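You operate a simulated robot arm through the tools that you are given. There is no shell and no other tool.

Carry out the task below with a simulated two-armed robot. There is one attempt and no reset: what you move stays moved.

## Task
Snap the straps with the grey and the black block onto the studs tagged in those colours.
Fine: leave the third strap where it lies.

It is judged by the outcome, as a careful person would: the job done as asked, and still so three seconds after it is handed in. It fails if anything else is knocked over, pushed out of place, dropped, spilled or broken.

## Robot
Two 6-joint arms with two-finger grippers on one trunk that stands fixed in place. Base frame: the origin is at the foot of the trunk, x ahead of it, y to its left, z up; the work surface is at about z = 0.85. Lengths are in m, angles in degrees, forces in N, time in s.
The left shoulder is at [0.061, 0.143, 0.9], the right one opposite. With the tool pointing down near the work surface each hand reaches from about 0.3 to 0.72 m from the base axis, measured 20 degrees to its own side. Payload 2.45 kg a hand.
The tool frame of a hand sits at the grasp point between the pads (the TCP): z along the fingers, y along the line on which they close. The tips reach 0.026 m beyond it. Largest opening 0.096 m; the body of the gripper starts 0.069 m behind the TCP.
Orientation is told as [roll, pitch, yaw] about the base's x, y, z axes, in that order, counted from this pose: with the fingers straight down and closing along the base's y, the tool's x points along the base's -x, its y along +y and its z along -z.

## Interface
- The arms move only by the tool jog_arm. It takes "left_deltas", "right_deltas" or both (then of equal length, played together; a hand with none holds still); each is a list of rows, each an object (a shift or turn left out is 0, a gripper value left out holds the last) with "offset": the shift along the tool's x, y, z in mm, a list of three; "delta_rot": the turn, a rotation vector about the tool's x, y, z in degrees, a list of three; "claw": the opening, from 0 (shut) to 1 (fully open). In form: [{"offset": [x, y, z], "delta_rot": [rx, ry, rz], "claw": claw}, ...]. A call has 1 to 20 rows; each row shifts and turns the commanded pose from where the row before left it, along the tool's axes as they then stand. A row lasts 0.2 s, in which the tool goes at most 0.05 m and 8.6 degrees; a call with a longer step from one row to the next is refused whole, and so is a gripper value outside its range. Where a pose cannot be reached the arm comes as near as it can. A force on the tool above 40 N (or 10 N above the force at the start of the call, whichever is more), or a blocked arm, ends the call early, and 0.2 s more pass. The fingers move at their own pace and stop on an object; they squeeze with about 33 N. The grip force told is the motor's: it shows also when the fingers shut on nothing. Time passes only in rows, and 0.2 s behind the last, so rows that do not move let the fingers close. The reply holds the time, the measured pose of the TCP, the force on the tool along the base axes, the opening and the grip force, in the units named above and with some noise, with the torque about the TCP (base axes, N m) and any sound that the robot's microphone picked up.
- Cameras (640 x 400 px; columns grow to the right, rows downward): "scene" is now at [0.1437, 0.0204, 1.5155]; the picture's right is [0.25, -0.97, -0.00], its down [-0.64, -0.17, -0.75] and it looks along [0.72, 0.19, -0.66] (base axes); focal length 351 px, centre (320, 200). "left" rides on the left gripper at [0.082, -0.003, -0.098] in its tool frame; the picture's right is [0.04, 1.00, 0.00], its down [-0.73, 0.03, -0.68] and it looks along [-0.68, 0.03, 0.73] (tool axes); focal length 256 px, centre (320, 200). "right" rides on the right gripper at [0.082, 0.003, -0.098] in its tool frame; the picture's right is [-0.04, 1.00, 0.00], its down [-0.73, -0.03, -0.68] and it looks along [-0.68, -0.03, 0.73] (tool axes); focal length 256 px, centre (320, 200).
- capture(camera): a new picture of that camera. The clock stands still meanwhile.
- raise_lower(by): slides the trunk up (or, below 0, down) by that many m; the arms and the scene camera ride with it, the base frame stays. It gives what a move gives, with no picture.
- pan_tilt(pan, tilt): turns the head with the scene camera to pan (to the left, within 86 degrees either way) and tilt (down, from -29 to 69), counted from straight ahead of the robot. It gives what a move gives.
- measure_at(camera, pixels): for up to 12 pixels [column, row] of the newest picture of that camera ("zoom" is the newest enlarged one), the place [x, y, z] in the base frame of the surface seen there, good to about 0.003 m. The clock stands still meanwhile.
- zoom(camera, box): a new picture of the part [left, top, right, bottom] of that camera's present view, enlarged. The clock stands still meanwhile.
- job_done(): hands the job in; it is judged then, once.

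Unless the task says otherwise, let go and move clear before handing in.

The tools are called after "Emit:" by a JSON object that holds its "api" and its "payload". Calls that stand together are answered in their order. jog_arm: Moves the arms, as the interface text tells. Its arguments: {"type":"object","properties":{"left_deltas":{"type":"array","items":{"type":"object","properties":{"offset":{"type":"array","items":{"type":"number"}},"delta_rot":{"type":"array","items":{"type":"number"}},"claw":{"type":"number"}}}},"right_deltas":{"type":"array","items":{"type":"object","properties":{"offset":{"type":"array","items":{"type":"number"}},"delta_rot":{"type":"array","items":{"type":"number"}},"claw":{"type":"number"}}}}},"required":[]} The other tools are called the same way: raise_lower (by) slides the trunk up or down; pan_tilt (pan, tilt) turns the head that bears the scene camera; capture (camera) takes a picture; measure_at (camera, pixels) gives the place of the surface under pixels of a picture; zoom (camera, box) takes an enlarged picture of a part of a camera's view; job_done () hands the job in.

At the start:

```text
time: 0.0
left_tcp_pos: [0.4329, 0.264, 1.1743]
left_tcp_rot: [-0.1, 0.0, -0.1]
left_force: [0.1, -0.1, -0.5]
left_moment: [0.01, 0.01, 0.01]
left_gripper_width: 0.096
left_grasp_force: 0.0
right_tcp_pos: [0.5008, -0.0701, 1.0985]
right_tcp_rot: [0.0, 0.0, 0.0]
right_force: [0.3, -0.7, 0.0]
right_moment: [-0.02, 0.03, -0.01]
right_gripper_width: 0.0961
right_grasp_force: 0.0
trunk travel left (down, up): [-0.525, 0.065]
head pan, tilt: [14.8, 41.4]
```

scene: 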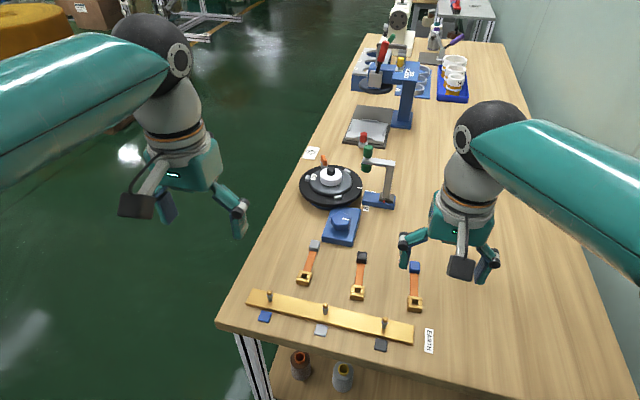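
right: 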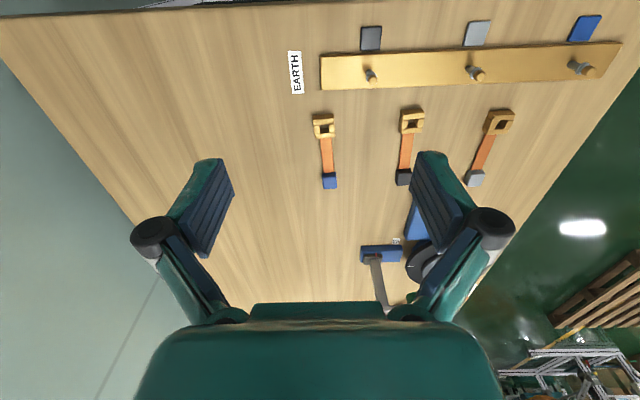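
left: 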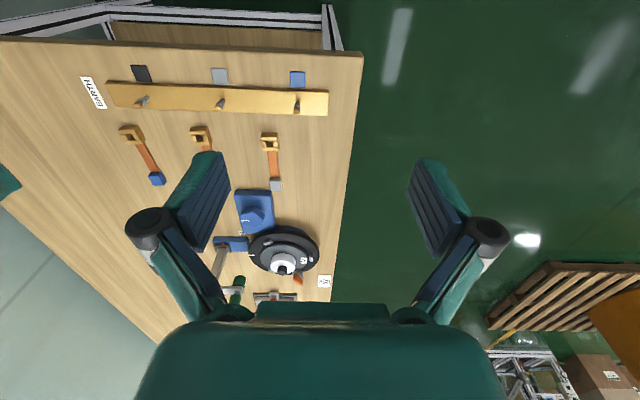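

The scene picture shows the bar with three studs (tags blue, grey, black near (265,316), (321,329), (381,345)) and three straps above it (grey at (314,245), black (361,257), blue (414,267)). I'll take enlarged views to measure the details.

Emit:
{"api": "zoom", "payload": {"camera": "scene", "box": [230, 230, 450, 367]}}

Emit:
{"api": "zoom", "payload": {"camera": "right", "box": [300, 0, 640, 212]}}

```text
2.91 times, centred on (340, 298) of scene
```

zoom: 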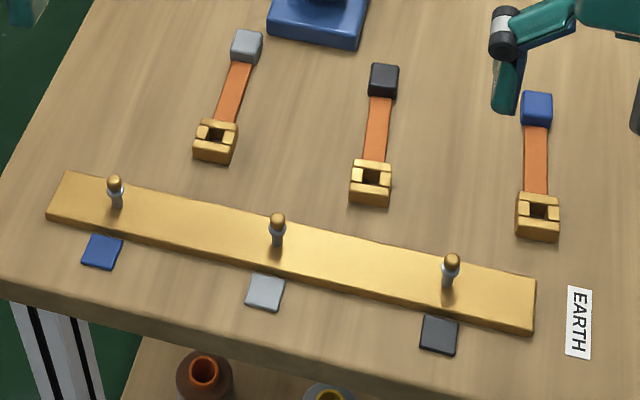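

```text
1.88 times, centred on (470, 106) of right
```

zoom: 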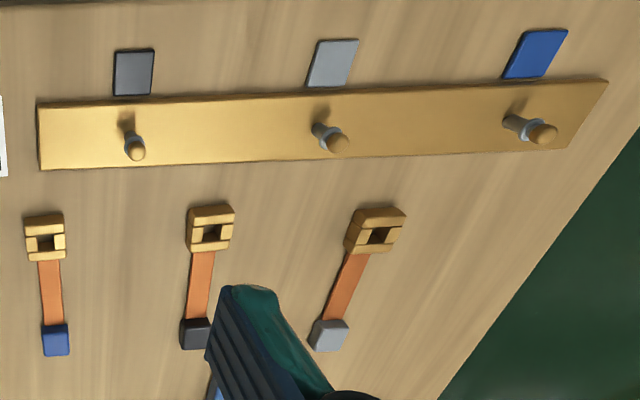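

The zooms show square-holed brass clips and upright studs with a round head. I'll measure the clips, blocks and studs from this right-hand zoom, then from the scene camera.

Emit:
{"api": "measure_at", "payload": {"camera": "zoom", "pixels": [[135, 152], [125, 125], [337, 145], [315, 127], [543, 133], [210, 234], [190, 230], [232, 232], [378, 236], [330, 335], [196, 332], [200, 280]]}}

Emit:
{"api": "measure_at", "payload": {"camera": "scene", "pixels": [[314, 245], [361, 257], [310, 262], [359, 275], [304, 278], [357, 292], [325, 306], [384, 321], [300, 320], [350, 312], [330, 290], [415, 300]]}}

Emit:
{"api": "zoom", "payload": {"camera": "scene", "box": [290, 235, 380, 305]}}

```text
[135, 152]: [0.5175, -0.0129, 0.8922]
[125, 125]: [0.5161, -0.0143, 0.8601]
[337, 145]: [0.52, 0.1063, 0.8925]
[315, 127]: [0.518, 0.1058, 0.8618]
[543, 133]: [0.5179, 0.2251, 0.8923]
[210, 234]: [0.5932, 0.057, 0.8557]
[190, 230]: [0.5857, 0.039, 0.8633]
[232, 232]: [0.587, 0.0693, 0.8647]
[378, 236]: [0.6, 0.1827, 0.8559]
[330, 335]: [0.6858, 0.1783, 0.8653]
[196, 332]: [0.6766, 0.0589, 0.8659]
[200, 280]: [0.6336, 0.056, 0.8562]
```

```text
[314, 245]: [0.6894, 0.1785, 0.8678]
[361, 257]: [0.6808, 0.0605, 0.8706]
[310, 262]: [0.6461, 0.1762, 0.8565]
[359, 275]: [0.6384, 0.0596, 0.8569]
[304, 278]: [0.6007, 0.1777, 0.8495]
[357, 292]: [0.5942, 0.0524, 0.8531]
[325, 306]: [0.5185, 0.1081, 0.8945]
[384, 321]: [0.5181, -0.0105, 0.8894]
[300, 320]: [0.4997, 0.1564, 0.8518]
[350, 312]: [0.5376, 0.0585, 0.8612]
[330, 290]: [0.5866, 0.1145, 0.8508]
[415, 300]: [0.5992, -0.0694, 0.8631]
```

```text
5.71 times, centred on (335, 270) of scene
```

zoom: 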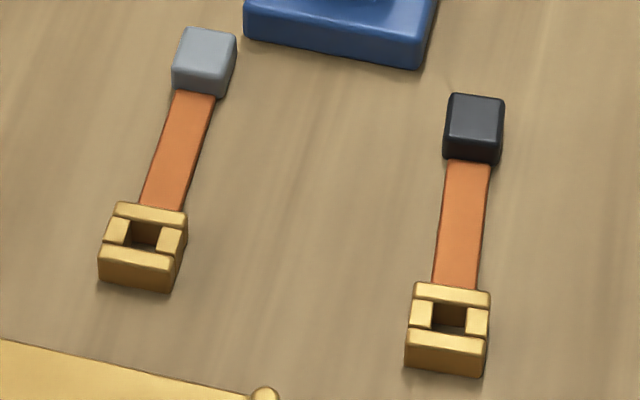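

Stud heads sit at about (0.518, 0.107, 0.894) grey and (0.517, -0.012, 0.892) black, with the bar top near z 0.861. I'll now measure the corners of the clips and blocks in the latest zoom to get each strap's yaw and width.

Emit:
{"api": "measure_at", "payload": {"camera": "zoom", "pixels": [[122, 207], [184, 216], [169, 260], [106, 249], [142, 250], [205, 50], [418, 287], [486, 295], [481, 345], [411, 338], [446, 339], [475, 115]]}}

Emit:
{"api": "zoom", "payload": {"camera": "right", "box": [380, 90, 540, 190]}}

Emit:
{"api": "zoom", "payload": {"camera": "scene", "box": [300, 290, 400, 353]}}

```text
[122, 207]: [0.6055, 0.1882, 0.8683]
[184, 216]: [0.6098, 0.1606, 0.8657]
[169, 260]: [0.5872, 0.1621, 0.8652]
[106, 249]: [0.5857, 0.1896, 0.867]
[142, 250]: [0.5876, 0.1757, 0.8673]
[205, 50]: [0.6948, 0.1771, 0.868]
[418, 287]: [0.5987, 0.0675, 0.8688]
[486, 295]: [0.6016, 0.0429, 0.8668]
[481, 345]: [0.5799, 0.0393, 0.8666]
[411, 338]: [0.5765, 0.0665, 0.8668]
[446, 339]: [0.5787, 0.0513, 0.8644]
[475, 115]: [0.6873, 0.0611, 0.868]
```

```text
4.00 times, centred on (460, 140) of right
```

zoom: 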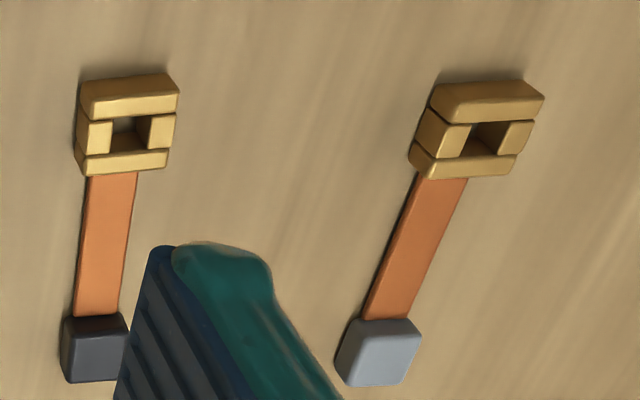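

```text
6.35 times, centred on (350, 322) of scene
```

zoom: 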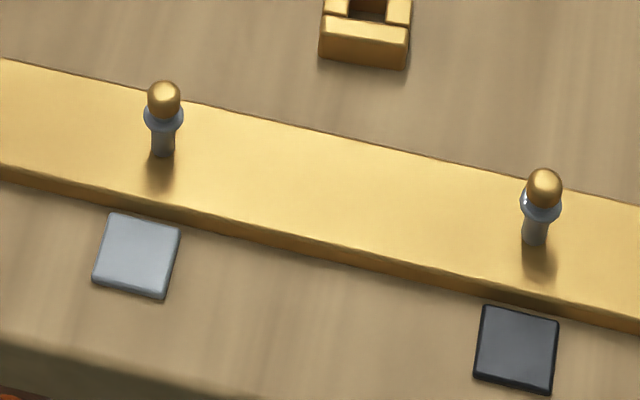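

The black clip's top is centred near (0.589, 0.054) with yaw about +5°, top at z 0.867, and about 28 mm wide; the grey clip is near (0.597, 0.175) with yaw about 0°. I'll bring the right hand above the black clip and check with its wrist camera.

Emit:
{"api": "jog_arm", "payload": {"right_deltas": [{"offset": [-14.7, 20.7, 16.7]}, {"offset": [-14.7, 20.7, 16.7]}, {"offset": [-14.7, 20.7, 16.7]}, {"offset": [-14.7, 20.7, 16.7]}, {"offset": [-14.7, 20.7, 16.7]}, {"offset": [-14.7, 20.7, 16.7], "delta_rot": [0, 0, -5]}, {"claw": 0.6}]}}

Emit:
{"api": "capture", "payload": {"camera": "right"}}

Emit:
{"api": "capture", "payload": {"camera": "scene"}}

```text
time: 1.6
left_tcp_pos: [0.4321, 0.2621, 1.1743]
left_tcp_rot: [-0.1, -0.2, -0.1]
left_force: [0.1, -0.6, 0.3]
left_moment: [-0.01, 0.01, 0.01]
left_gripper_width: 0.0964
left_grasp_force: 0.0
right_tcp_pos: [0.5887, 0.0547, 0.9993]
right_tcp_rot: [-0.1, 0.0, 5.0]
right_force: [-0.3, 0.2, 0.3]
right_moment: [0.01, -0.01, 0.02]
right_gripper_width: 0.0576
right_grasp_force: 0.1
trunk travel left (down, up): [-0.525, 0.065]
head pan, tilt: [14.8, 41.4]
```

```text
taken
```

right: 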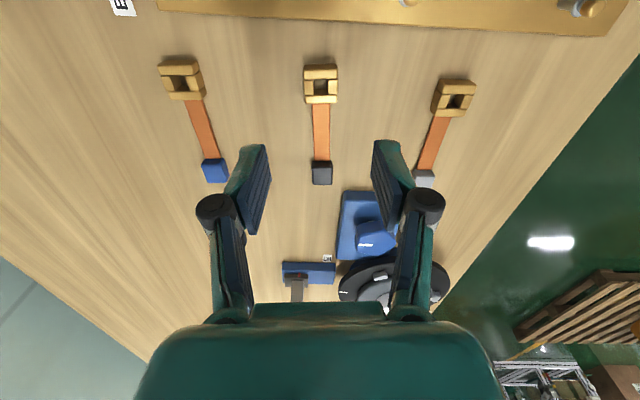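

```text
taken
```

scene: 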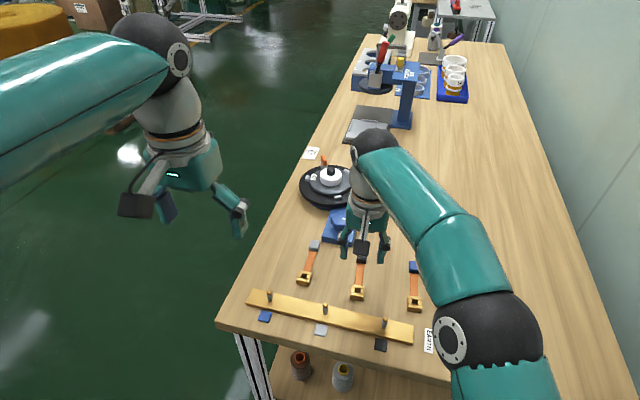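

The black strap looks aligned with the gripper (clip at (321,84), block at (321,173) in the right picture). I'll zoom in and measure its clip precisely.

Emit:
{"api": "zoom", "payload": {"camera": "right", "box": [270, 50, 370, 112]}}

```text
6.40 times, centred on (320, 81) of right
```

zoom: 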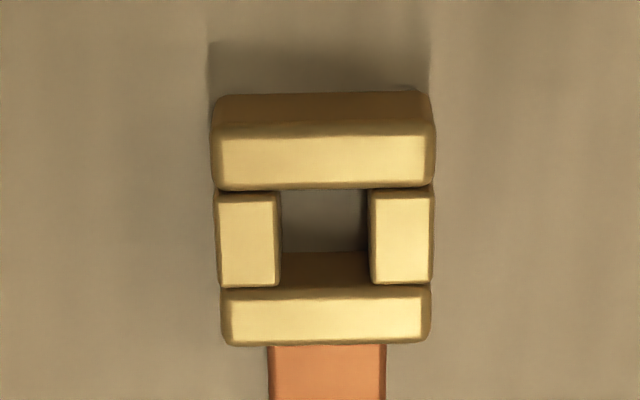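

Emit:
{"api": "measure_at", "payload": {"camera": "zoom", "pixels": [[222, 145], [424, 142], [227, 330], [423, 328], [323, 160], [323, 315], [283, 238], [368, 238], [222, 238], [428, 238], [325, 235], [328, 380]]}}

Emit:
{"api": "measure_at", "payload": {"camera": "right", "pixels": [[321, 170], [314, 165], [329, 165], [321, 130], [359, 200], [425, 178]]}}

```text
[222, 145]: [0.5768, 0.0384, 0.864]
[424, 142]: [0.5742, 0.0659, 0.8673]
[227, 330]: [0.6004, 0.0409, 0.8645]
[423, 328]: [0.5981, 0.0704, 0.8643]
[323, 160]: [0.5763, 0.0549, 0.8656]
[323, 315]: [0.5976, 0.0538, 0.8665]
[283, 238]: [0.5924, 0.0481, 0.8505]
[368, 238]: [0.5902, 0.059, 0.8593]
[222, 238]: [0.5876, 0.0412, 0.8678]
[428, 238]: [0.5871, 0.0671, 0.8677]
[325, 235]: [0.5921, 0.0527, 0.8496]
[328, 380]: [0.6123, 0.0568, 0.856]
```

```text
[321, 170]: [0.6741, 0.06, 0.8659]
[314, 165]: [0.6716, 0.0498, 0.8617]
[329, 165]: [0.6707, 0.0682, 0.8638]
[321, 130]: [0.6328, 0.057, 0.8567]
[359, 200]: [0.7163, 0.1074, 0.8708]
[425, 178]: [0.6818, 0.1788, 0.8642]
```

The black clip's centre is (0.5875, 0.054), it is 27 mm wide, and the two small side pieces (zoom columns 222–280 and 368–428) look like spring jaws that spread along y. I'll grip the solid front and back bars instead, so I'm turning the hand 90° first.

Emit:
{"api": "jog_arm", "payload": {"right_deltas": [{"delta_rot": [0, 0, -8.2]}, {"delta_rot": [0, 0, -8.2]}, {"delta_rot": [0, 0, -8.2]}, {"delta_rot": [0, 0, -8.2]}, {"delta_rot": [0, 0, -8.2]}, {"delta_rot": [0, 0, -8.2]}, {"delta_rot": [0, 0, -8.2]}, {"delta_rot": [0, 0, -8.2]}, {"delta_rot": [0, 0, -8.2]}, {"delta_rot": [0, 0, -8.2]}, {"delta_rot": [0, 0, -8.0]}, {}]}}

Emit:
{"api": "capture", "payload": {"camera": "right"}}

Emit:
{"api": "capture", "payload": {"camera": "scene"}}

```text
time: 4.2
left_tcp_pos: [0.4329, 0.2627, 1.1737]
left_tcp_rot: [-0.1, -0.1, -0.2]
left_force: [-0.5, 0.5, -0.7]
left_moment: [0.01, -0.03, 0.03]
left_gripper_width: 0.096
left_grasp_force: 0.0
right_tcp_pos: [0.5898, 0.0549, 0.9968]
right_tcp_rot: [0.0, 0.0, 95.2]
right_force: [-0.3, 0.3, 0.7]
right_moment: [-0.01, 0.0, 0.01]
right_gripper_width: 0.0576
right_grasp_force: 0.1
trunk travel left (down, up): [-0.525, 0.065]
head pan, tilt: [14.8, 41.4]
```

```text
taken
```

right: 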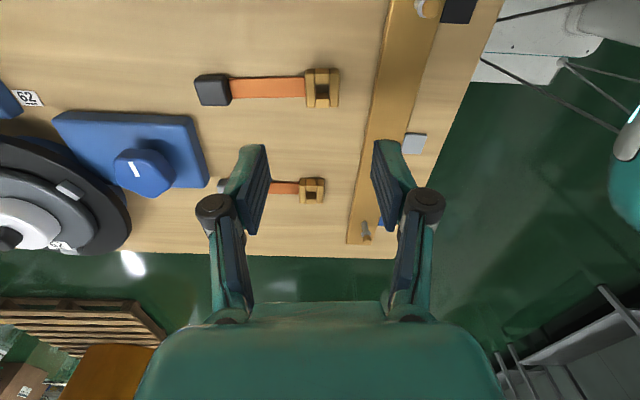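

```text
taken
```

scene: 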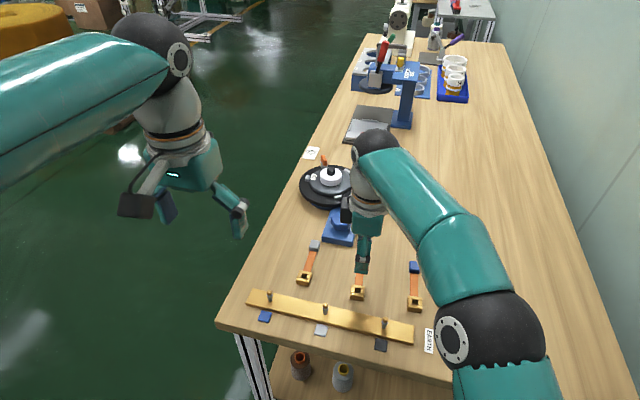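

The hand is now at yaw 95.2° with the clip at (322,87) in the right picture, level with its strip. I'll go down to just above it and check again.

Emit:
{"api": "jog_arm", "payload": {"right_deltas": [{"offset": [0.5, 1.8, 25], "claw": 0.5}, {"offset": [0, 0, 25]}, {"offset": [0, 0, 20]}, {"offset": [0, 0, 15]}, {}]}}

Emit:
{"api": "capture", "payload": {"camera": "right"}}

Emit:
{"api": "zoom", "payload": {"camera": "scene", "box": [290, 200, 450, 300]}}

```text
time: 5.4
left_tcp_pos: [0.4328, 0.2636, 1.1742]
left_tcp_rot: [0.0, 0.0, -0.2]
left_force: [-0.4, 0.1, 0.5]
left_moment: [0.01, 0.0, 0.01]
left_gripper_width: 0.0959
left_grasp_force: 0.0
right_tcp_pos: [0.5883, 0.0543, 0.9138]
right_tcp_rot: [0.1, 0.0, 95.0]
right_force: [0.4, 0.6, -0.2]
right_moment: [0.01, -0.03, -0.02]
right_gripper_width: 0.0478
right_grasp_force: 0.1
trunk travel left (down, up): [-0.525, 0.065]
head pan, tilt: [14.8, 41.4]
```

```text
taken
```

right: 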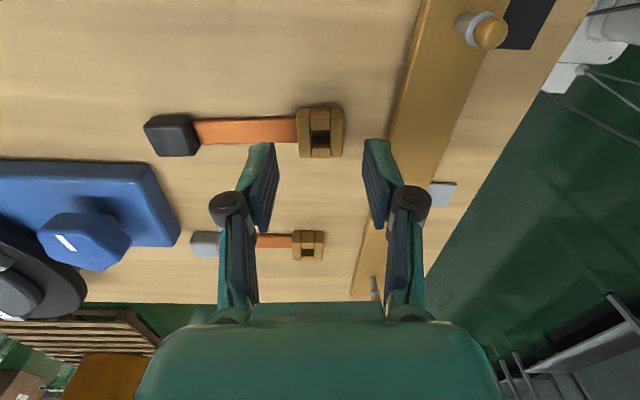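

```text
4.00 times, centred on (370, 250) of scene
```

zoom: 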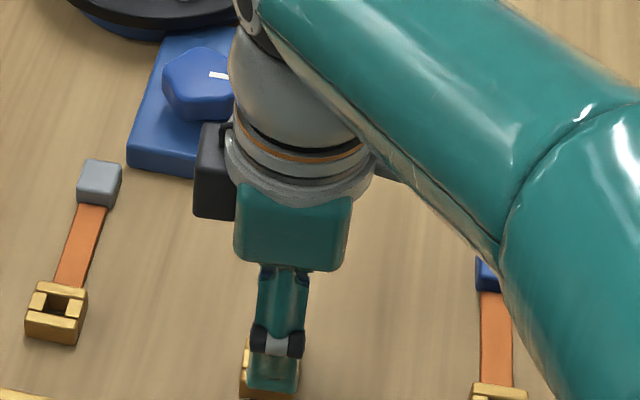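

The clip at (320,132) is centred between the fingers. I'll measure it again from this closer view before going down.

Emit:
{"api": "measure_at", "payload": {"camera": "right", "pixels": [[303, 115], [303, 153], [338, 115], [338, 153], [320, 117], [320, 150], [319, 132], [303, 132], [338, 132], [477, 20], [488, 32], [172, 135]]}}

Emit:
{"api": "zoom", "payload": {"camera": "right", "box": [240, 90, 400, 190]}}

```text
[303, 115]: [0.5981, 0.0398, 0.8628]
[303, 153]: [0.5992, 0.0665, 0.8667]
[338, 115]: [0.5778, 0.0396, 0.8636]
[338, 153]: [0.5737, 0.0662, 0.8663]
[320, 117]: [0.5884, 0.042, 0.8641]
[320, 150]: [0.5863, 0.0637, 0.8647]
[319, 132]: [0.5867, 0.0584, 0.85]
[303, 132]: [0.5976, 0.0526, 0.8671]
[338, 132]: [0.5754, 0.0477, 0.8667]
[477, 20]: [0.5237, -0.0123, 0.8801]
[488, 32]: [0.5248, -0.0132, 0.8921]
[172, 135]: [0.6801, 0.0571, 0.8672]
```

```text
4.00 times, centred on (320, 140) of right
```

zoom: 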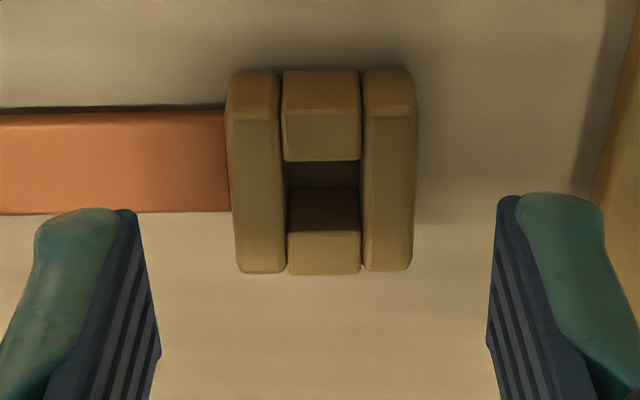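

The clip's centre measures (0.587, 0.053) against the TCP at (0.588, 0.054). I'll lower to tips just above the strip and close on the front and back bars.

Emit:
{"api": "jog_arm", "payload": {"right_deltas": [{"offset": [0.8, 1, 10]}, {"offset": [0, 0, 10]}, {"offset": [0, 0, 7.5]}, {}, {"claw": 0.3}, {"claw": 0.15}, {"claw": 0.0}, {}, {}]}}

Emit:
{"api": "zoom", "payload": {"camera": "right", "box": [160, 40, 480, 240]}}

```text
time: 7.4
left_tcp_pos: [0.4323, 0.2626, 1.1737]
left_tcp_rot: [-0.1, -0.1, -0.1]
left_force: [0.0, -0.3, 0.1]
left_moment: [-0.01, 0.02, 0.0]
left_gripper_width: 0.0957
left_grasp_force: 0.0
right_tcp_pos: [0.5881, 0.055, 0.8867]
right_tcp_rot: [-0.1, -0.1, 95.0]
right_force: [-0.4, -0.1, -0.1]
right_moment: [0.0, 0.01, -0.03]
right_gripper_width: 0.029
right_grasp_force: 32.7
trunk travel left (down, up): [-0.525, 0.065]
head pan, tilt: [14.8, 41.4]
```

```text
2.00 times, centred on (320, 140) of right
```

zoom: 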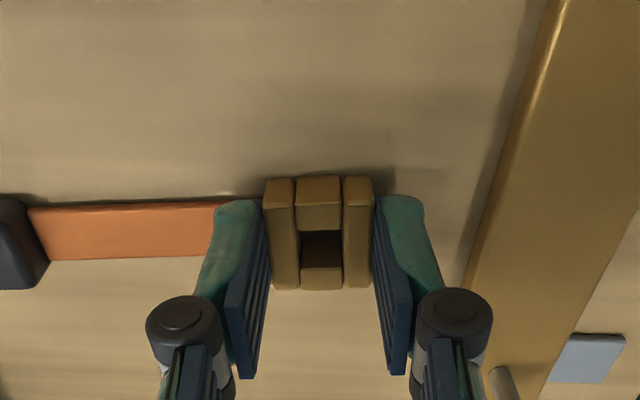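

The fingers stopped at 29 mm with 32.7 N on the clip, so it is gripped. I'll lift slowly and look at how the strap behaves.

Emit:
{"api": "jog_arm", "payload": {"right_deltas": [{"offset": [0, 0, -10]}, {"offset": [0, 0, -15]}, {"offset": [0, 0, -20]}, {"offset": [0, 0, -20]}, {}, {}]}}

Emit:
{"api": "capture", "payload": {"camera": "right"}}

Emit:
{"api": "zoom", "payload": {"camera": "scene", "box": [260, 200, 460, 325]}}

Emit:
{"api": "capture", "payload": {"camera": "left"}}

```text
time: 8.8
left_tcp_pos: [0.4332, 0.2635, 1.174]
left_tcp_rot: [-0.1, -0.1, -0.1]
left_force: [0.4, -0.3, 1.0]
left_moment: [0.02, -0.02, -0.04]
left_gripper_width: 0.096
left_grasp_force: 0.0
right_tcp_pos: [0.5885, 0.0543, 0.9501]
right_tcp_rot: [0.0, 0.0, 95.0]
right_force: [-0.6, -0.1, -0.9]
right_moment: [0.05, 0.01, -0.02]
right_gripper_width: 0.0291
right_grasp_force: 33.1
trunk travel left (down, up): [-0.525, 0.065]
head pan, tilt: [14.8, 41.4]
```

```text
taken
```

right: 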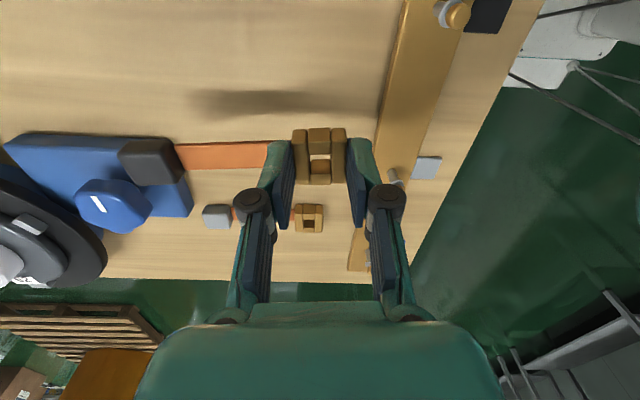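

```text
3.20 times, centred on (360, 262) of scene
```

zoom: 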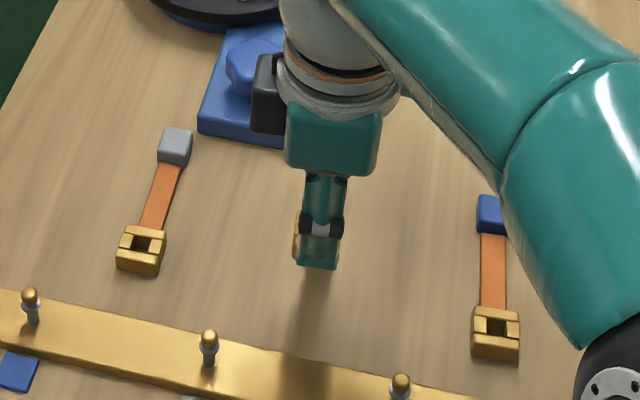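

```text
taken
```

left: 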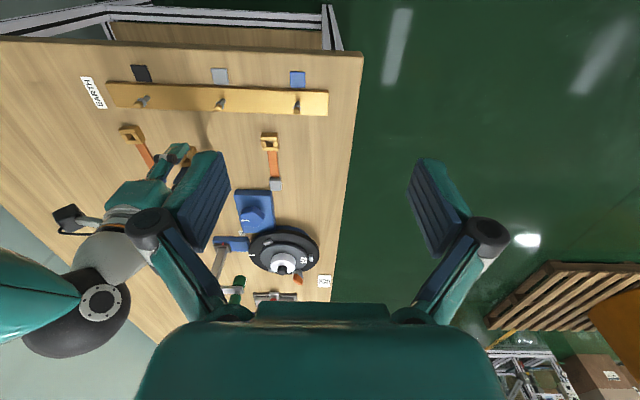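

The strap stays level when lifted, so it is stiff and turns with the clip. I'll measure where the hole sits relative to the TCP, and the stud position from this view.

Emit:
{"api": "zoom", "payload": {"camera": "right", "box": [270, 115, 370, 195]}}

Emit:
{"api": "measure_at", "payload": {"camera": "right", "pixels": [[303, 132], [339, 132], [306, 180], [335, 180], [319, 131], [320, 181], [150, 160], [190, 156], [240, 154], [458, 15], [443, 12], [447, 20]]}}

```text
5.00 times, centred on (320, 155) of right
```

zoom: 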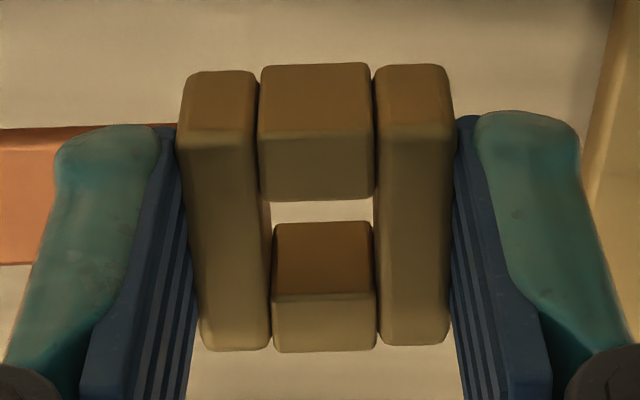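

```text
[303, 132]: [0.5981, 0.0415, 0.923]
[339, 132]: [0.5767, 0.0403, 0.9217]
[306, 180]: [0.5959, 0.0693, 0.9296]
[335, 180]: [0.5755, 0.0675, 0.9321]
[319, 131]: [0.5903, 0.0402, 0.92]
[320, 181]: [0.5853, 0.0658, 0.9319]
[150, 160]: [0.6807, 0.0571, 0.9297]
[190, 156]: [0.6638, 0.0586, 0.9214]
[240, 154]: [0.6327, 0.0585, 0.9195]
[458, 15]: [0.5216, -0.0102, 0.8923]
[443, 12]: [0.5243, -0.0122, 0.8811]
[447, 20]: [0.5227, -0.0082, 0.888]
```

The hole is bounded at the top plane by zoom rows 198–295 and columns 268–375. I'll measure those edges.

Emit:
{"api": "measure_at", "payload": {"camera": "zoom", "pixels": [[316, 194], [316, 299], [316, 140], [322, 344], [264, 245], [380, 245], [188, 240], [448, 240], [230, 345], [410, 340], [225, 140], [410, 132]]}}

Emit:
{"api": "zoom", "payload": {"camera": "right", "box": [400, 0, 500, 62]}}

```text
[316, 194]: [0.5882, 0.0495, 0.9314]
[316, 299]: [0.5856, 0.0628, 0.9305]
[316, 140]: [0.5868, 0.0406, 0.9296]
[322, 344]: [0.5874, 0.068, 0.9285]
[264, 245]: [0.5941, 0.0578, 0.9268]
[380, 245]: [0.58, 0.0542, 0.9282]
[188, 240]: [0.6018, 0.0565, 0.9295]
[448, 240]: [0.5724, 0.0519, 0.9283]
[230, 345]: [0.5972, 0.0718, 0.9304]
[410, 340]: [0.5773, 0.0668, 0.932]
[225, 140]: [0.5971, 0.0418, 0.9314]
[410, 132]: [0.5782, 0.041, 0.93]
```

```text
6.40 times, centred on (450, 31) of right
```

zoom: 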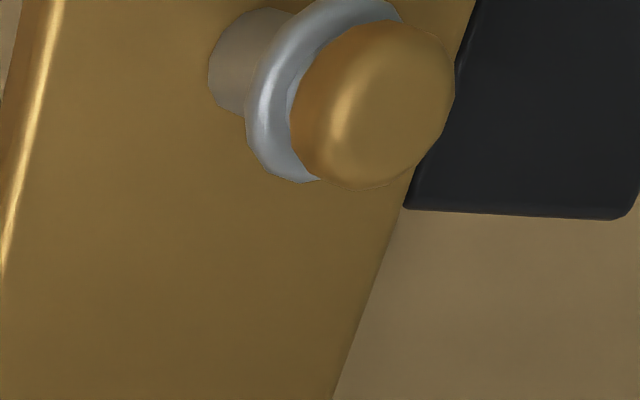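

The hole centre is near (0.587, 0.055), within about 1 mm of the TCP. I'll square the strap to yaw 90 and carry it, about 19 mm clear, over the black-tagged stud near (0.5175, -0.012).

Emit:
{"api": "jog_arm", "payload": {"right_deltas": [{"delta_rot": [0, 0, 5], "offset": [0, 0, -5]}, {"offset": [16.6, 17.7, 0]}, {"offset": [16.6, 17.7, 0]}, {"offset": [16.6, 17.7, 0]}, {"offset": [16.6, 17.7, 0]}, {}, {}]}}

Emit:
{"api": "capture", "payload": {"camera": "right"}}

Emit:
{"api": "capture", "payload": {"camera": "scene"}}

Emit:
{"api": "capture", "payload": {"camera": "left"}}

```text
time: 10.4
left_tcp_pos: [0.432, 0.2637, 1.1745]
left_tcp_rot: [-0.1, 0.0, -0.1]
left_force: [-0.4, -0.4, 0.3]
left_moment: [0.02, -0.02, 0.01]
left_gripper_width: 0.096
left_grasp_force: 0.0
right_tcp_pos: [0.5143, -0.0132, 0.9571]
right_tcp_rot: [0.0, 0.1, 90.0]
right_force: [-0.6, -0.1, -0.5]
right_moment: [0.02, 0.03, 0.03]
right_gripper_width: 0.0292
right_grasp_force: 33.2
trunk travel left (down, up): [-0.525, 0.065]
head pan, tilt: [14.8, 41.4]
```

```text
taken
```

right: 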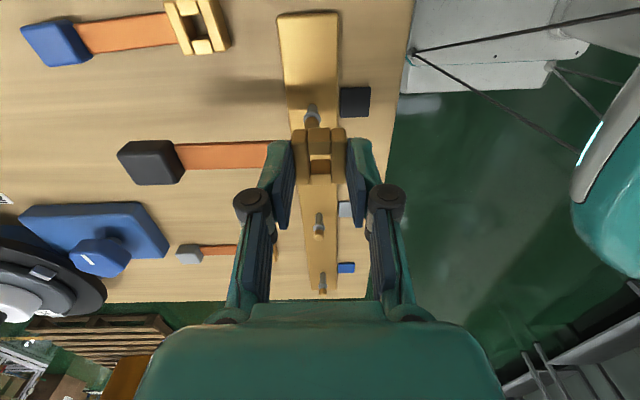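

```text
taken
```

scene: 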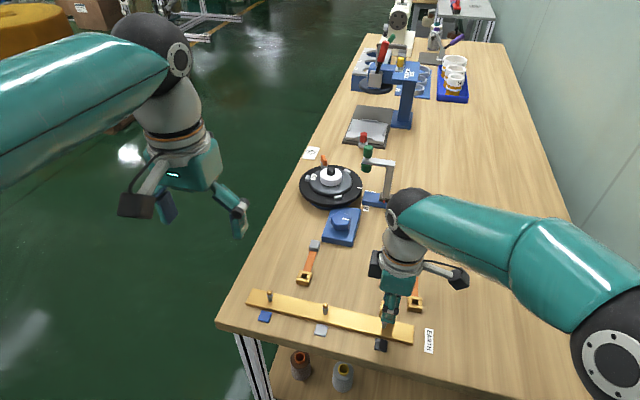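

```text
taken
```

left: 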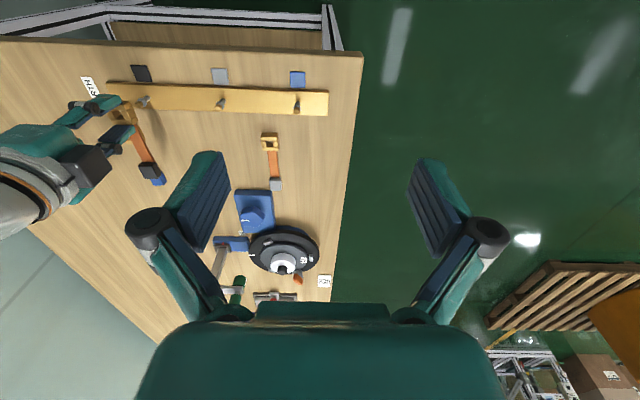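

In the right picture the black stud shows at (312,112), slightly left of the clip's centre column 320, i.e. about 2–3 mm further in x. I'll zoom to measure both.

Emit:
{"api": "zoom", "payload": {"camera": "right", "box": [265, 85, 375, 191]}}

Emit:
{"api": "zoom", "payload": {"camera": "scene", "box": [350, 260, 430, 350]}}

Emit:
{"api": "zoom", "payload": {"camera": "left", "box": [90, 70, 250, 170]}}

```text
3.77 times, centred on (320, 138) of right
```

zoom: 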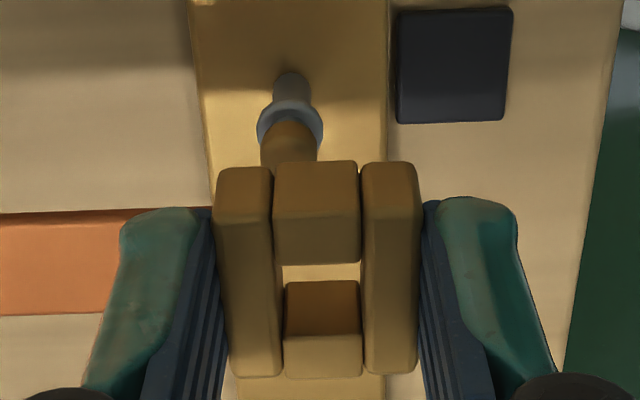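

```text
4.44 times, centred on (390, 305) of scene
```

zoom: 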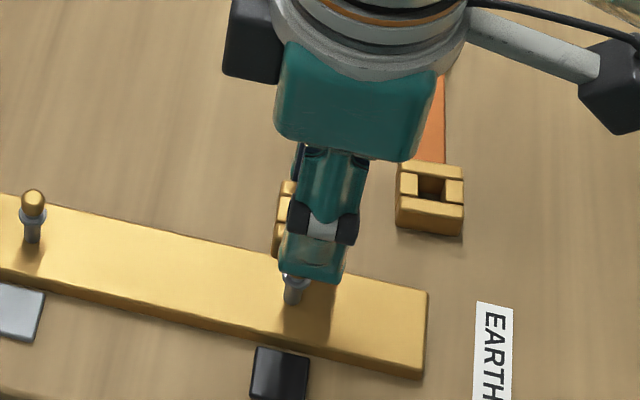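

```text
4.00 times, centred on (170, 120) of left
```

zoom: 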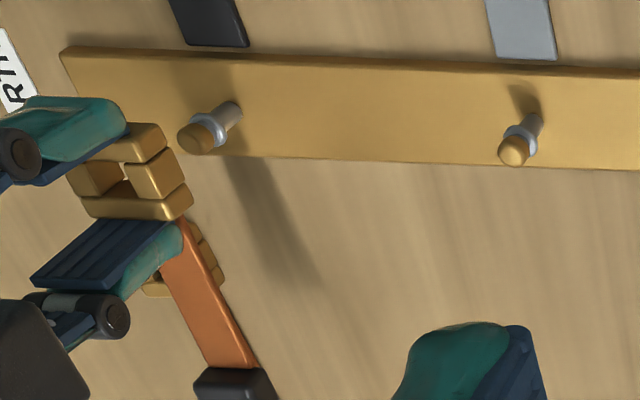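

By the wrist-camera geometry the stud lies about 5–6 mm further in +x than the clip's hole, and about 1 mm in +y. I'll check with measured points of the stud, the clip and the other studs in the same view.

Emit:
{"api": "measure_at", "payload": {"camera": "right", "pixels": [[312, 105], [308, 118], [316, 118], [312, 126], [319, 215], [317, 230], [313, 150], [327, 150], [318, 149], [320, 178], [323, 283], [313, 100]]}}

Emit:
{"api": "measure_at", "payload": {"camera": "zoom", "pixels": [[190, 140], [205, 135], [230, 110], [508, 152], [517, 148], [536, 120], [155, 180], [100, 180]]}}

```text
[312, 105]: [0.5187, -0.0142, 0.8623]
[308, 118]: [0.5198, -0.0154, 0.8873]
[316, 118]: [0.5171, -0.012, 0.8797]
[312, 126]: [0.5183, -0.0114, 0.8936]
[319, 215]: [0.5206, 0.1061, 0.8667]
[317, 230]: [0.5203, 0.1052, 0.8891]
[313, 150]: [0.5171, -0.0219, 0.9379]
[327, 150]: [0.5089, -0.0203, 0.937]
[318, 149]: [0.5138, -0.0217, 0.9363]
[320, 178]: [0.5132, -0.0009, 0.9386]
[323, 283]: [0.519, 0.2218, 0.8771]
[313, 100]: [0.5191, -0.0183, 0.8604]
```

```text
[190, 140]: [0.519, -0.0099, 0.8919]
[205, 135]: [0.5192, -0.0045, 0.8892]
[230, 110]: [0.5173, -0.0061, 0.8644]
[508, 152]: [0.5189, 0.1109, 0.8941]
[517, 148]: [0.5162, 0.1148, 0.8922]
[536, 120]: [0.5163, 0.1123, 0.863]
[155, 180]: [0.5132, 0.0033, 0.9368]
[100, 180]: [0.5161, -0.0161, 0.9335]
```

Measured: stud at about (0.5187, -0.011) and clip hole at about (0.5133, -0.012). I'll shift +5.3 mm in x and +1 mm in y, then look again.

Emit:
{"api": "jog_arm", "payload": {"right_deltas": [{"offset": [-1.0, -5.3, 0]}, {}, {}]}}

Emit:
{"api": "zoom", "payload": {"camera": "right", "box": [265, 85, 375, 191]}}

Emit:
{"api": "zoom", "payload": {"camera": "left", "box": [60, 60, 220, 160]}}

```text
time: 11.2
left_tcp_pos: [0.4325, 0.2637, 1.1748]
left_tcp_rot: [0.0, 0.1, 0.0]
left_force: [-0.7, -0.1, -0.6]
left_moment: [0.02, -0.02, 0.02]
left_gripper_width: 0.096
left_grasp_force: 0.2
right_tcp_pos: [0.5204, -0.0117, 0.9577]
right_tcp_rot: [0.1, 0.0, 89.9]
right_force: [0.6, 0.5, 0.1]
right_moment: [-0.02, 0.04, -0.02]
right_gripper_width: 0.0292
right_grasp_force: 32.5
trunk travel left (down, up): [-0.525, 0.065]
head pan, tilt: [14.8, 41.4]
```

```text
3.77 times, centred on (320, 138) of right
```

zoom: 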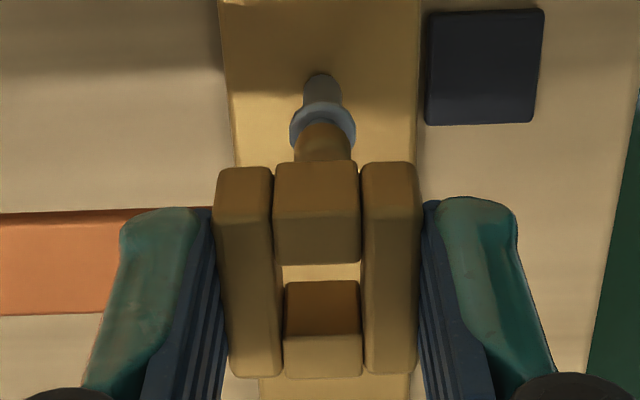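

```text
4.00 times, centred on (140, 110) of left
```

zoom: 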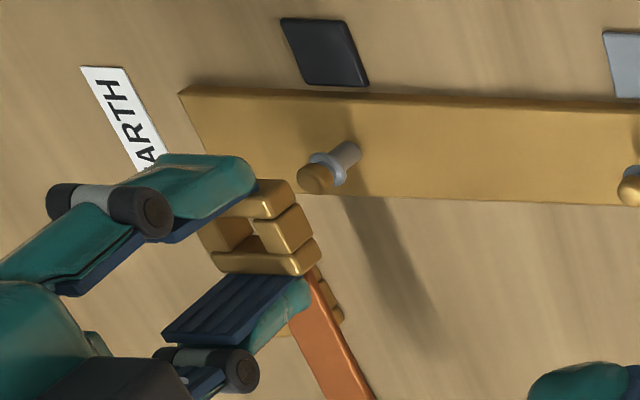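

The stud (zoom column 322) now lines up with the clip's hole in x to within about 1 mm, and may be 1 mm further in +y. I'll make that small correction, lower to just above the stud's head, and check.

Emit:
{"api": "jog_arm", "payload": {"right_deltas": [{"offset": [-0.8, 0.6, 10]}, {"offset": [0, 0, 10]}, {}, {}]}}

Emit:
{"api": "zoom", "payload": {"camera": "right", "box": [265, 85, 375, 191]}}

Emit:
{"api": "zoom", "payload": {"camera": "left", "box": [60, 60, 220, 160]}}

Emit:
{"api": "zoom", "payload": {"camera": "scene", "box": [350, 260, 430, 350]}}

```text
time: 12.2
left_tcp_pos: [0.4326, 0.2626, 1.1748]
left_tcp_rot: [-0.1, -0.1, -0.1]
left_force: [-0.2, -1.0, 0.2]
left_moment: [0.0, 0.01, 0.02]
left_gripper_width: 0.096
left_grasp_force: 0.1
right_tcp_pos: [0.5205, -0.0117, 0.936]
right_tcp_rot: [0.0, 0.1, 90.0]
right_force: [-0.3, 0.2, -0.4]
right_moment: [0.0, 0.05, -0.02]
right_gripper_width: 0.0292
right_grasp_force: 33.1
trunk travel left (down, up): [-0.525, 0.065]
head pan, tilt: [14.8, 41.4]
```

```text
3.77 times, centred on (320, 138) of right
```

zoom: 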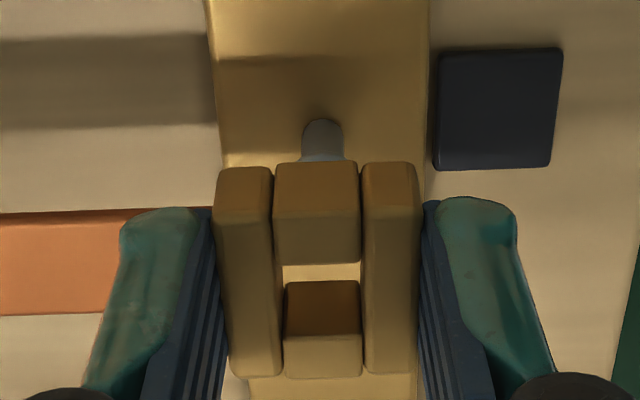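

```text
4.00 times, centred on (140, 110) of left
```

zoom: 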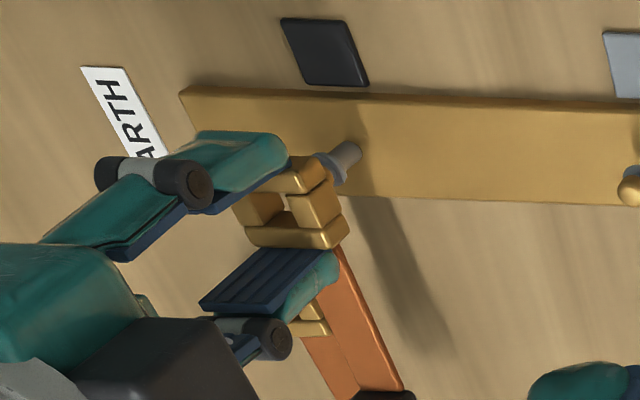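

```text
4.44 times, centred on (390, 305) of scene
```

zoom: 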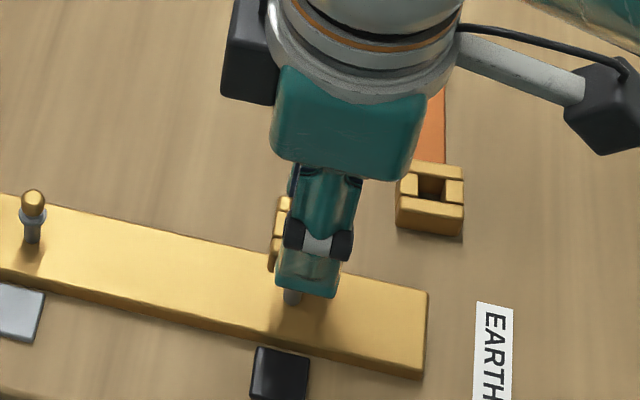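

Column alignment is within 0.7 mm and forces are nil. I'll lower in small steps onto the head and watch the force.

Emit:
{"api": "jog_arm", "payload": {"right_deltas": [{"offset": [0, 0.3, 4]}, {"offset": [0, 0, 4]}, {"offset": [0, 0, 3]}, {}]}}

Emit:
{"api": "zoom", "payload": {"camera": "right", "box": [265, 85, 375, 191]}}

```text
time: 13.2
left_tcp_pos: [0.4333, 0.2627, 1.1736]
left_tcp_rot: [-0.1, 0.0, -0.2]
left_force: [-1.3, -0.5, 0.3]
left_moment: [-0.01, 0.03, 0.03]
left_gripper_width: 0.0959
left_grasp_force: 0.1
right_tcp_pos: [0.5202, -0.0119, 0.9236]
right_tcp_rot: [0.0, 0.0, 90.0]
right_force: [0.0, 0.6, -0.4]
right_moment: [-0.03, 0.01, 0.0]
right_gripper_width: 0.0292
right_grasp_force: 33.0
trunk travel left (down, up): [-0.525, 0.065]
head pan, tilt: [14.8, 41.4]
```

```text
3.77 times, centred on (320, 138) of right
```

zoom: 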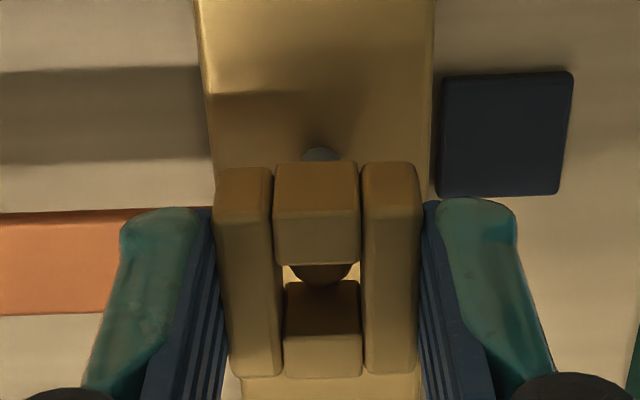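

The stud's head is visible inside the hole (zoom (321,273)) with no force. I'll keep pressing down in small steps.

Emit:
{"api": "jog_arm", "payload": {"right_deltas": [{"offset": [0, 0, 3]}, {"offset": [0, 0, 3]}, {"offset": [0, 0, 3]}, {}]}}

Emit:
{"api": "zoom", "payload": {"camera": "right", "box": [265, 85, 375, 191]}}

```text
time: 14.2
left_tcp_pos: [0.4332, 0.2643, 1.1745]
left_tcp_rot: [-0.1, 0.0, 0.0]
left_force: [0.2, -0.3, -1.1]
left_moment: [0.03, 0.03, 0.02]
left_gripper_width: 0.0959
left_grasp_force: 0.1
right_tcp_pos: [0.5208, -0.0111, 0.914]
right_tcp_rot: [0.1, 0.0, 90.1]
right_force: [-0.2, 0.2, -0.4]
right_moment: [0.04, 0.02, -0.01]
right_gripper_width: 0.0292
right_grasp_force: 32.6
trunk travel left (down, up): [-0.525, 0.065]
head pan, tilt: [14.8, 41.4]
```

```text
3.77 times, centred on (320, 138) of right
```

zoom: 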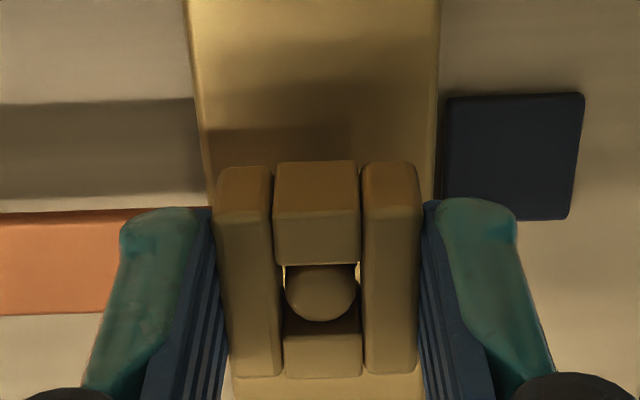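

The head now fills the hole, well centred ((320,293) in the zoom). I'll press on toward the collar.

Emit:
{"api": "jog_arm", "payload": {"right_deltas": [{"offset": [0, 0, 2]}, {"offset": [0, 0, 2]}, {"offset": [0, 0, 2]}, {"offset": [0, 0, 2]}, {}]}}

Emit:
{"api": "zoom", "payload": {"camera": "right", "box": [265, 85, 375, 191]}}

```text
time: 15.4
left_tcp_pos: [0.4327, 0.2628, 1.1744]
left_tcp_rot: [-0.1, 0.1, -0.1]
left_force: [-0.9, 0.5, 0.1]
left_moment: [-0.01, 0.03, -0.05]
left_gripper_width: 0.0958
left_grasp_force: 0.0
right_tcp_pos: [0.5201, -0.0107, 0.9074]
right_tcp_rot: [0.1, 0.0, 90.0]
right_force: [0.1, -0.3, -1.2]
right_moment: [0.0, 0.01, -0.01]
right_gripper_width: 0.029
right_grasp_force: 32.8
trunk travel left (down, up): [-0.525, 0.065]
head pan, tilt: [14.8, 41.4]
```

```text
3.77 times, centred on (320, 138) of right
```

zoom: 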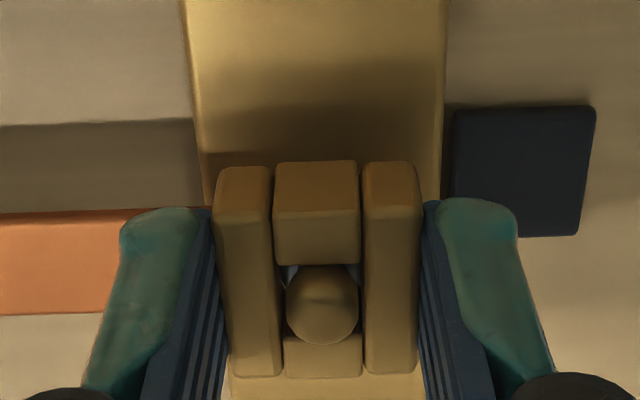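

Still hardly any force at TCP z 0.907; the bar should be met near 0.897. I'll continue in 2 mm steps.

Emit:
{"api": "jog_arm", "payload": {"right_deltas": [{"offset": [0, 0, 2]}, {"offset": [0, 0, 2]}, {"offset": [0, 0, 2]}, {}]}}

Emit:
{"api": "zoom", "payload": {"camera": "right", "box": [265, 85, 375, 191]}}

```text
time: 16.4
left_tcp_pos: [0.4328, 0.264, 1.1745]
left_tcp_rot: [-0.1, 0.0, -0.1]
left_force: [-0.4, 0.9, 0.4]
left_moment: [0.0, -0.01, 0.02]
left_gripper_width: 0.0964
left_grasp_force: 0.0
right_tcp_pos: [0.5207, -0.0121, 0.9013]
right_tcp_rot: [0.0, 0.0, 90.0]
right_force: [0.8, -0.2, -1.2]
right_moment: [-0.04, 0.02, -0.02]
right_gripper_width: 0.0294
right_grasp_force: 33.2
trunk travel left (down, up): [-0.525, 0.065]
head pan, tilt: [14.8, 41.4]
```

```text
3.77 times, centred on (320, 138) of right
```

zoom: 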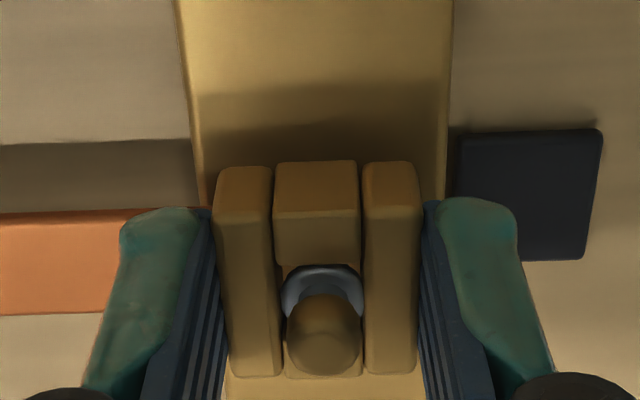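

The grey collar is now visible inside the hole at (321,285). I'll press on to seat the clip on the bar and watch for a click.

Emit:
{"api": "jog_arm", "payload": {"right_deltas": [{"offset": [0, 0, 2]}, {"offset": [0, 0, 2]}, {}]}}

Emit:
{"api": "zoom", "payload": {"camera": "right", "box": [265, 85, 375, 191]}}

```text
time: 17.2
left_tcp_pos: [0.4326, 0.262, 1.1742]
left_tcp_rot: [-0.1, 0.0, -0.2]
left_force: [-0.5, -1.0, 0.1]
left_moment: [0.02, 0.03, 0.03]
left_gripper_width: 0.096
left_grasp_force: 0.0
right_tcp_pos: [0.5208, -0.0102, 0.8957]
right_tcp_rot: [0.1, -0.1, 90.1]
right_force: [-0.2, 0.0, -1.6]
right_moment: [0.0, 0.03, 0.02]
right_gripper_width: 0.0289
right_grasp_force: 33.1
trunk travel left (down, up): [-0.525, 0.065]
head pan, tilt: [14.8, 41.4]
```

```text
3.77 times, centred on (320, 138) of right
```

zoom: 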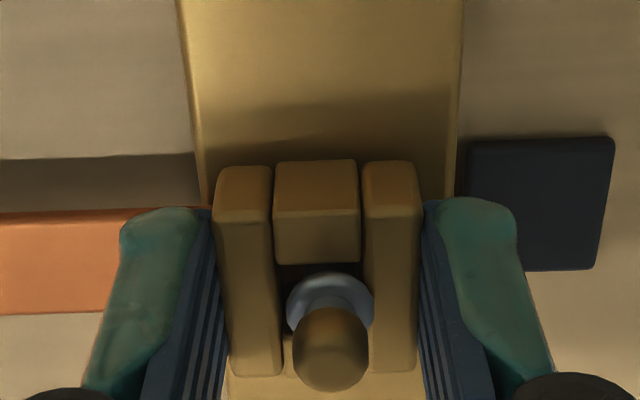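

The collar now shows above the clip's top plane at (330,300), with only −1.6 N so far. I'll press further until it bears on the bar.

Emit:
{"api": "jog_arm", "payload": {"right_deltas": [{"offset": [0, 0.5, 2]}, {"offset": [0, 0, 2]}, {}]}}

Emit:
{"api": "zoom", "payload": {"camera": "right", "box": [265, 85, 375, 191]}}

Emit:
{"api": "zoom", "payload": {"camera": "left", "box": [60, 60, 220, 160]}}

Emit:
{"api": "zoom", "payload": {"camera": "scene", "box": [350, 260, 430, 350]}}

```text
time: 18.0
left_tcp_pos: [0.4309, 0.2628, 1.1746]
left_tcp_rot: [-0.1, -0.1, 0.0]
left_force: [0.1, 0.4, 1.0]
left_moment: [0.01, 0.01, -0.02]
left_gripper_width: 0.0963
left_grasp_force: 0.1
right_tcp_pos: [0.5189, -0.0111, 0.897]
right_tcp_rot: [-0.3, -0.1, 90.0]
right_force: [3.1, -4.7, 18.0]
right_moment: [-0.2, 0.03, -0.01]
right_gripper_width: 0.029
right_grasp_force: 33.3
trunk travel left (down, up): [-0.525, 0.065]
head pan, tilt: [14.8, 41.4]
```

```text
3.77 times, centred on (320, 138) of right
```

zoom: 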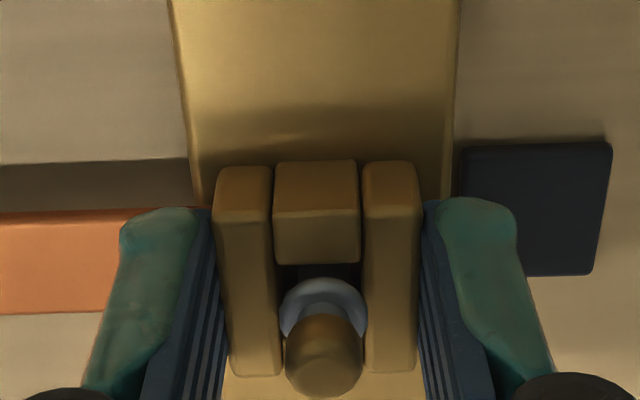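

```text
4.00 times, centred on (140, 110) of left
```

zoom: 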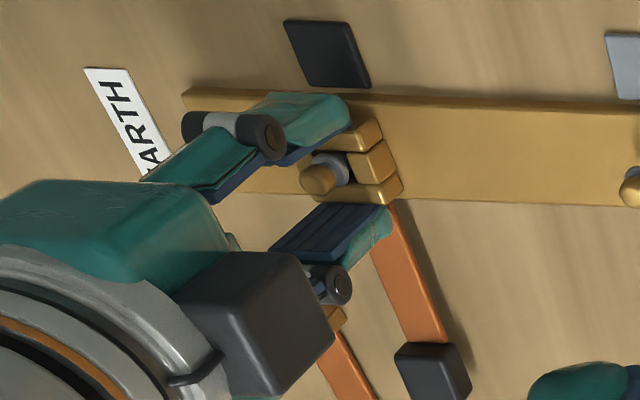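

```text
4.44 times, centred on (390, 305) of scene
```

zoom: 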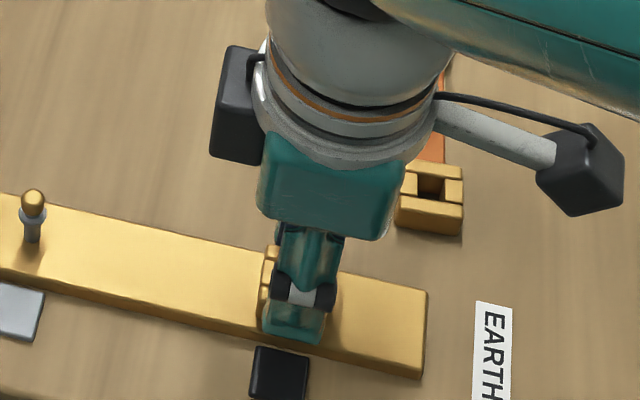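

The reading shows 18 N upward at TCP z 0.897, with no click yet. I'll press a little further, staying below the limit.

Emit:
{"api": "jog_arm", "payload": {"right_deltas": [{"offset": [0, 0, 1.5]}, {"offset": [0, 0, 1.5]}, {}]}}

Emit:
{"api": "zoom", "payload": {"camera": "right", "box": [265, 85, 375, 191]}}

```text
time: 18.8
left_tcp_pos: [0.4317, 0.2638, 1.1762]
left_tcp_rot: [-0.1, -0.1, -0.1]
left_force: [0.2, -0.3, -0.6]
left_moment: [0.05, 0.01, 0.0]
left_gripper_width: 0.0958
left_grasp_force: 0.1
right_tcp_pos: [0.5209, -0.0113, 0.8919]
right_tcp_rot: [-0.4, -0.1, 89.9]
right_force: [6.1, -0.2, 26.4]
right_moment: [0.05, -0.15, 0.04]
right_gripper_width: 0.0289
right_grasp_force: 33.2
trunk travel left (down, up): [-0.525, 0.065]
head pan, tilt: [14.8, 41.4]
```

```text
3.77 times, centred on (320, 138) of right
```

zoom: 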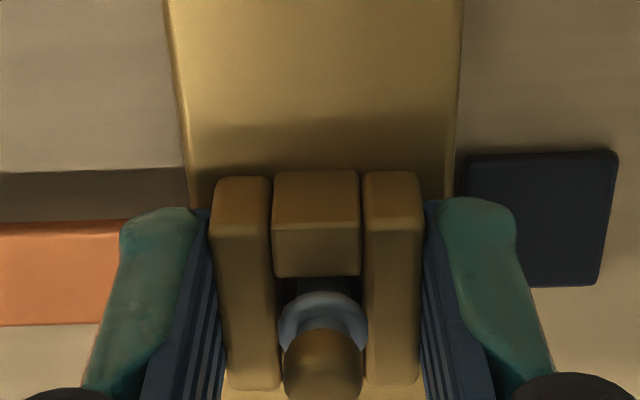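

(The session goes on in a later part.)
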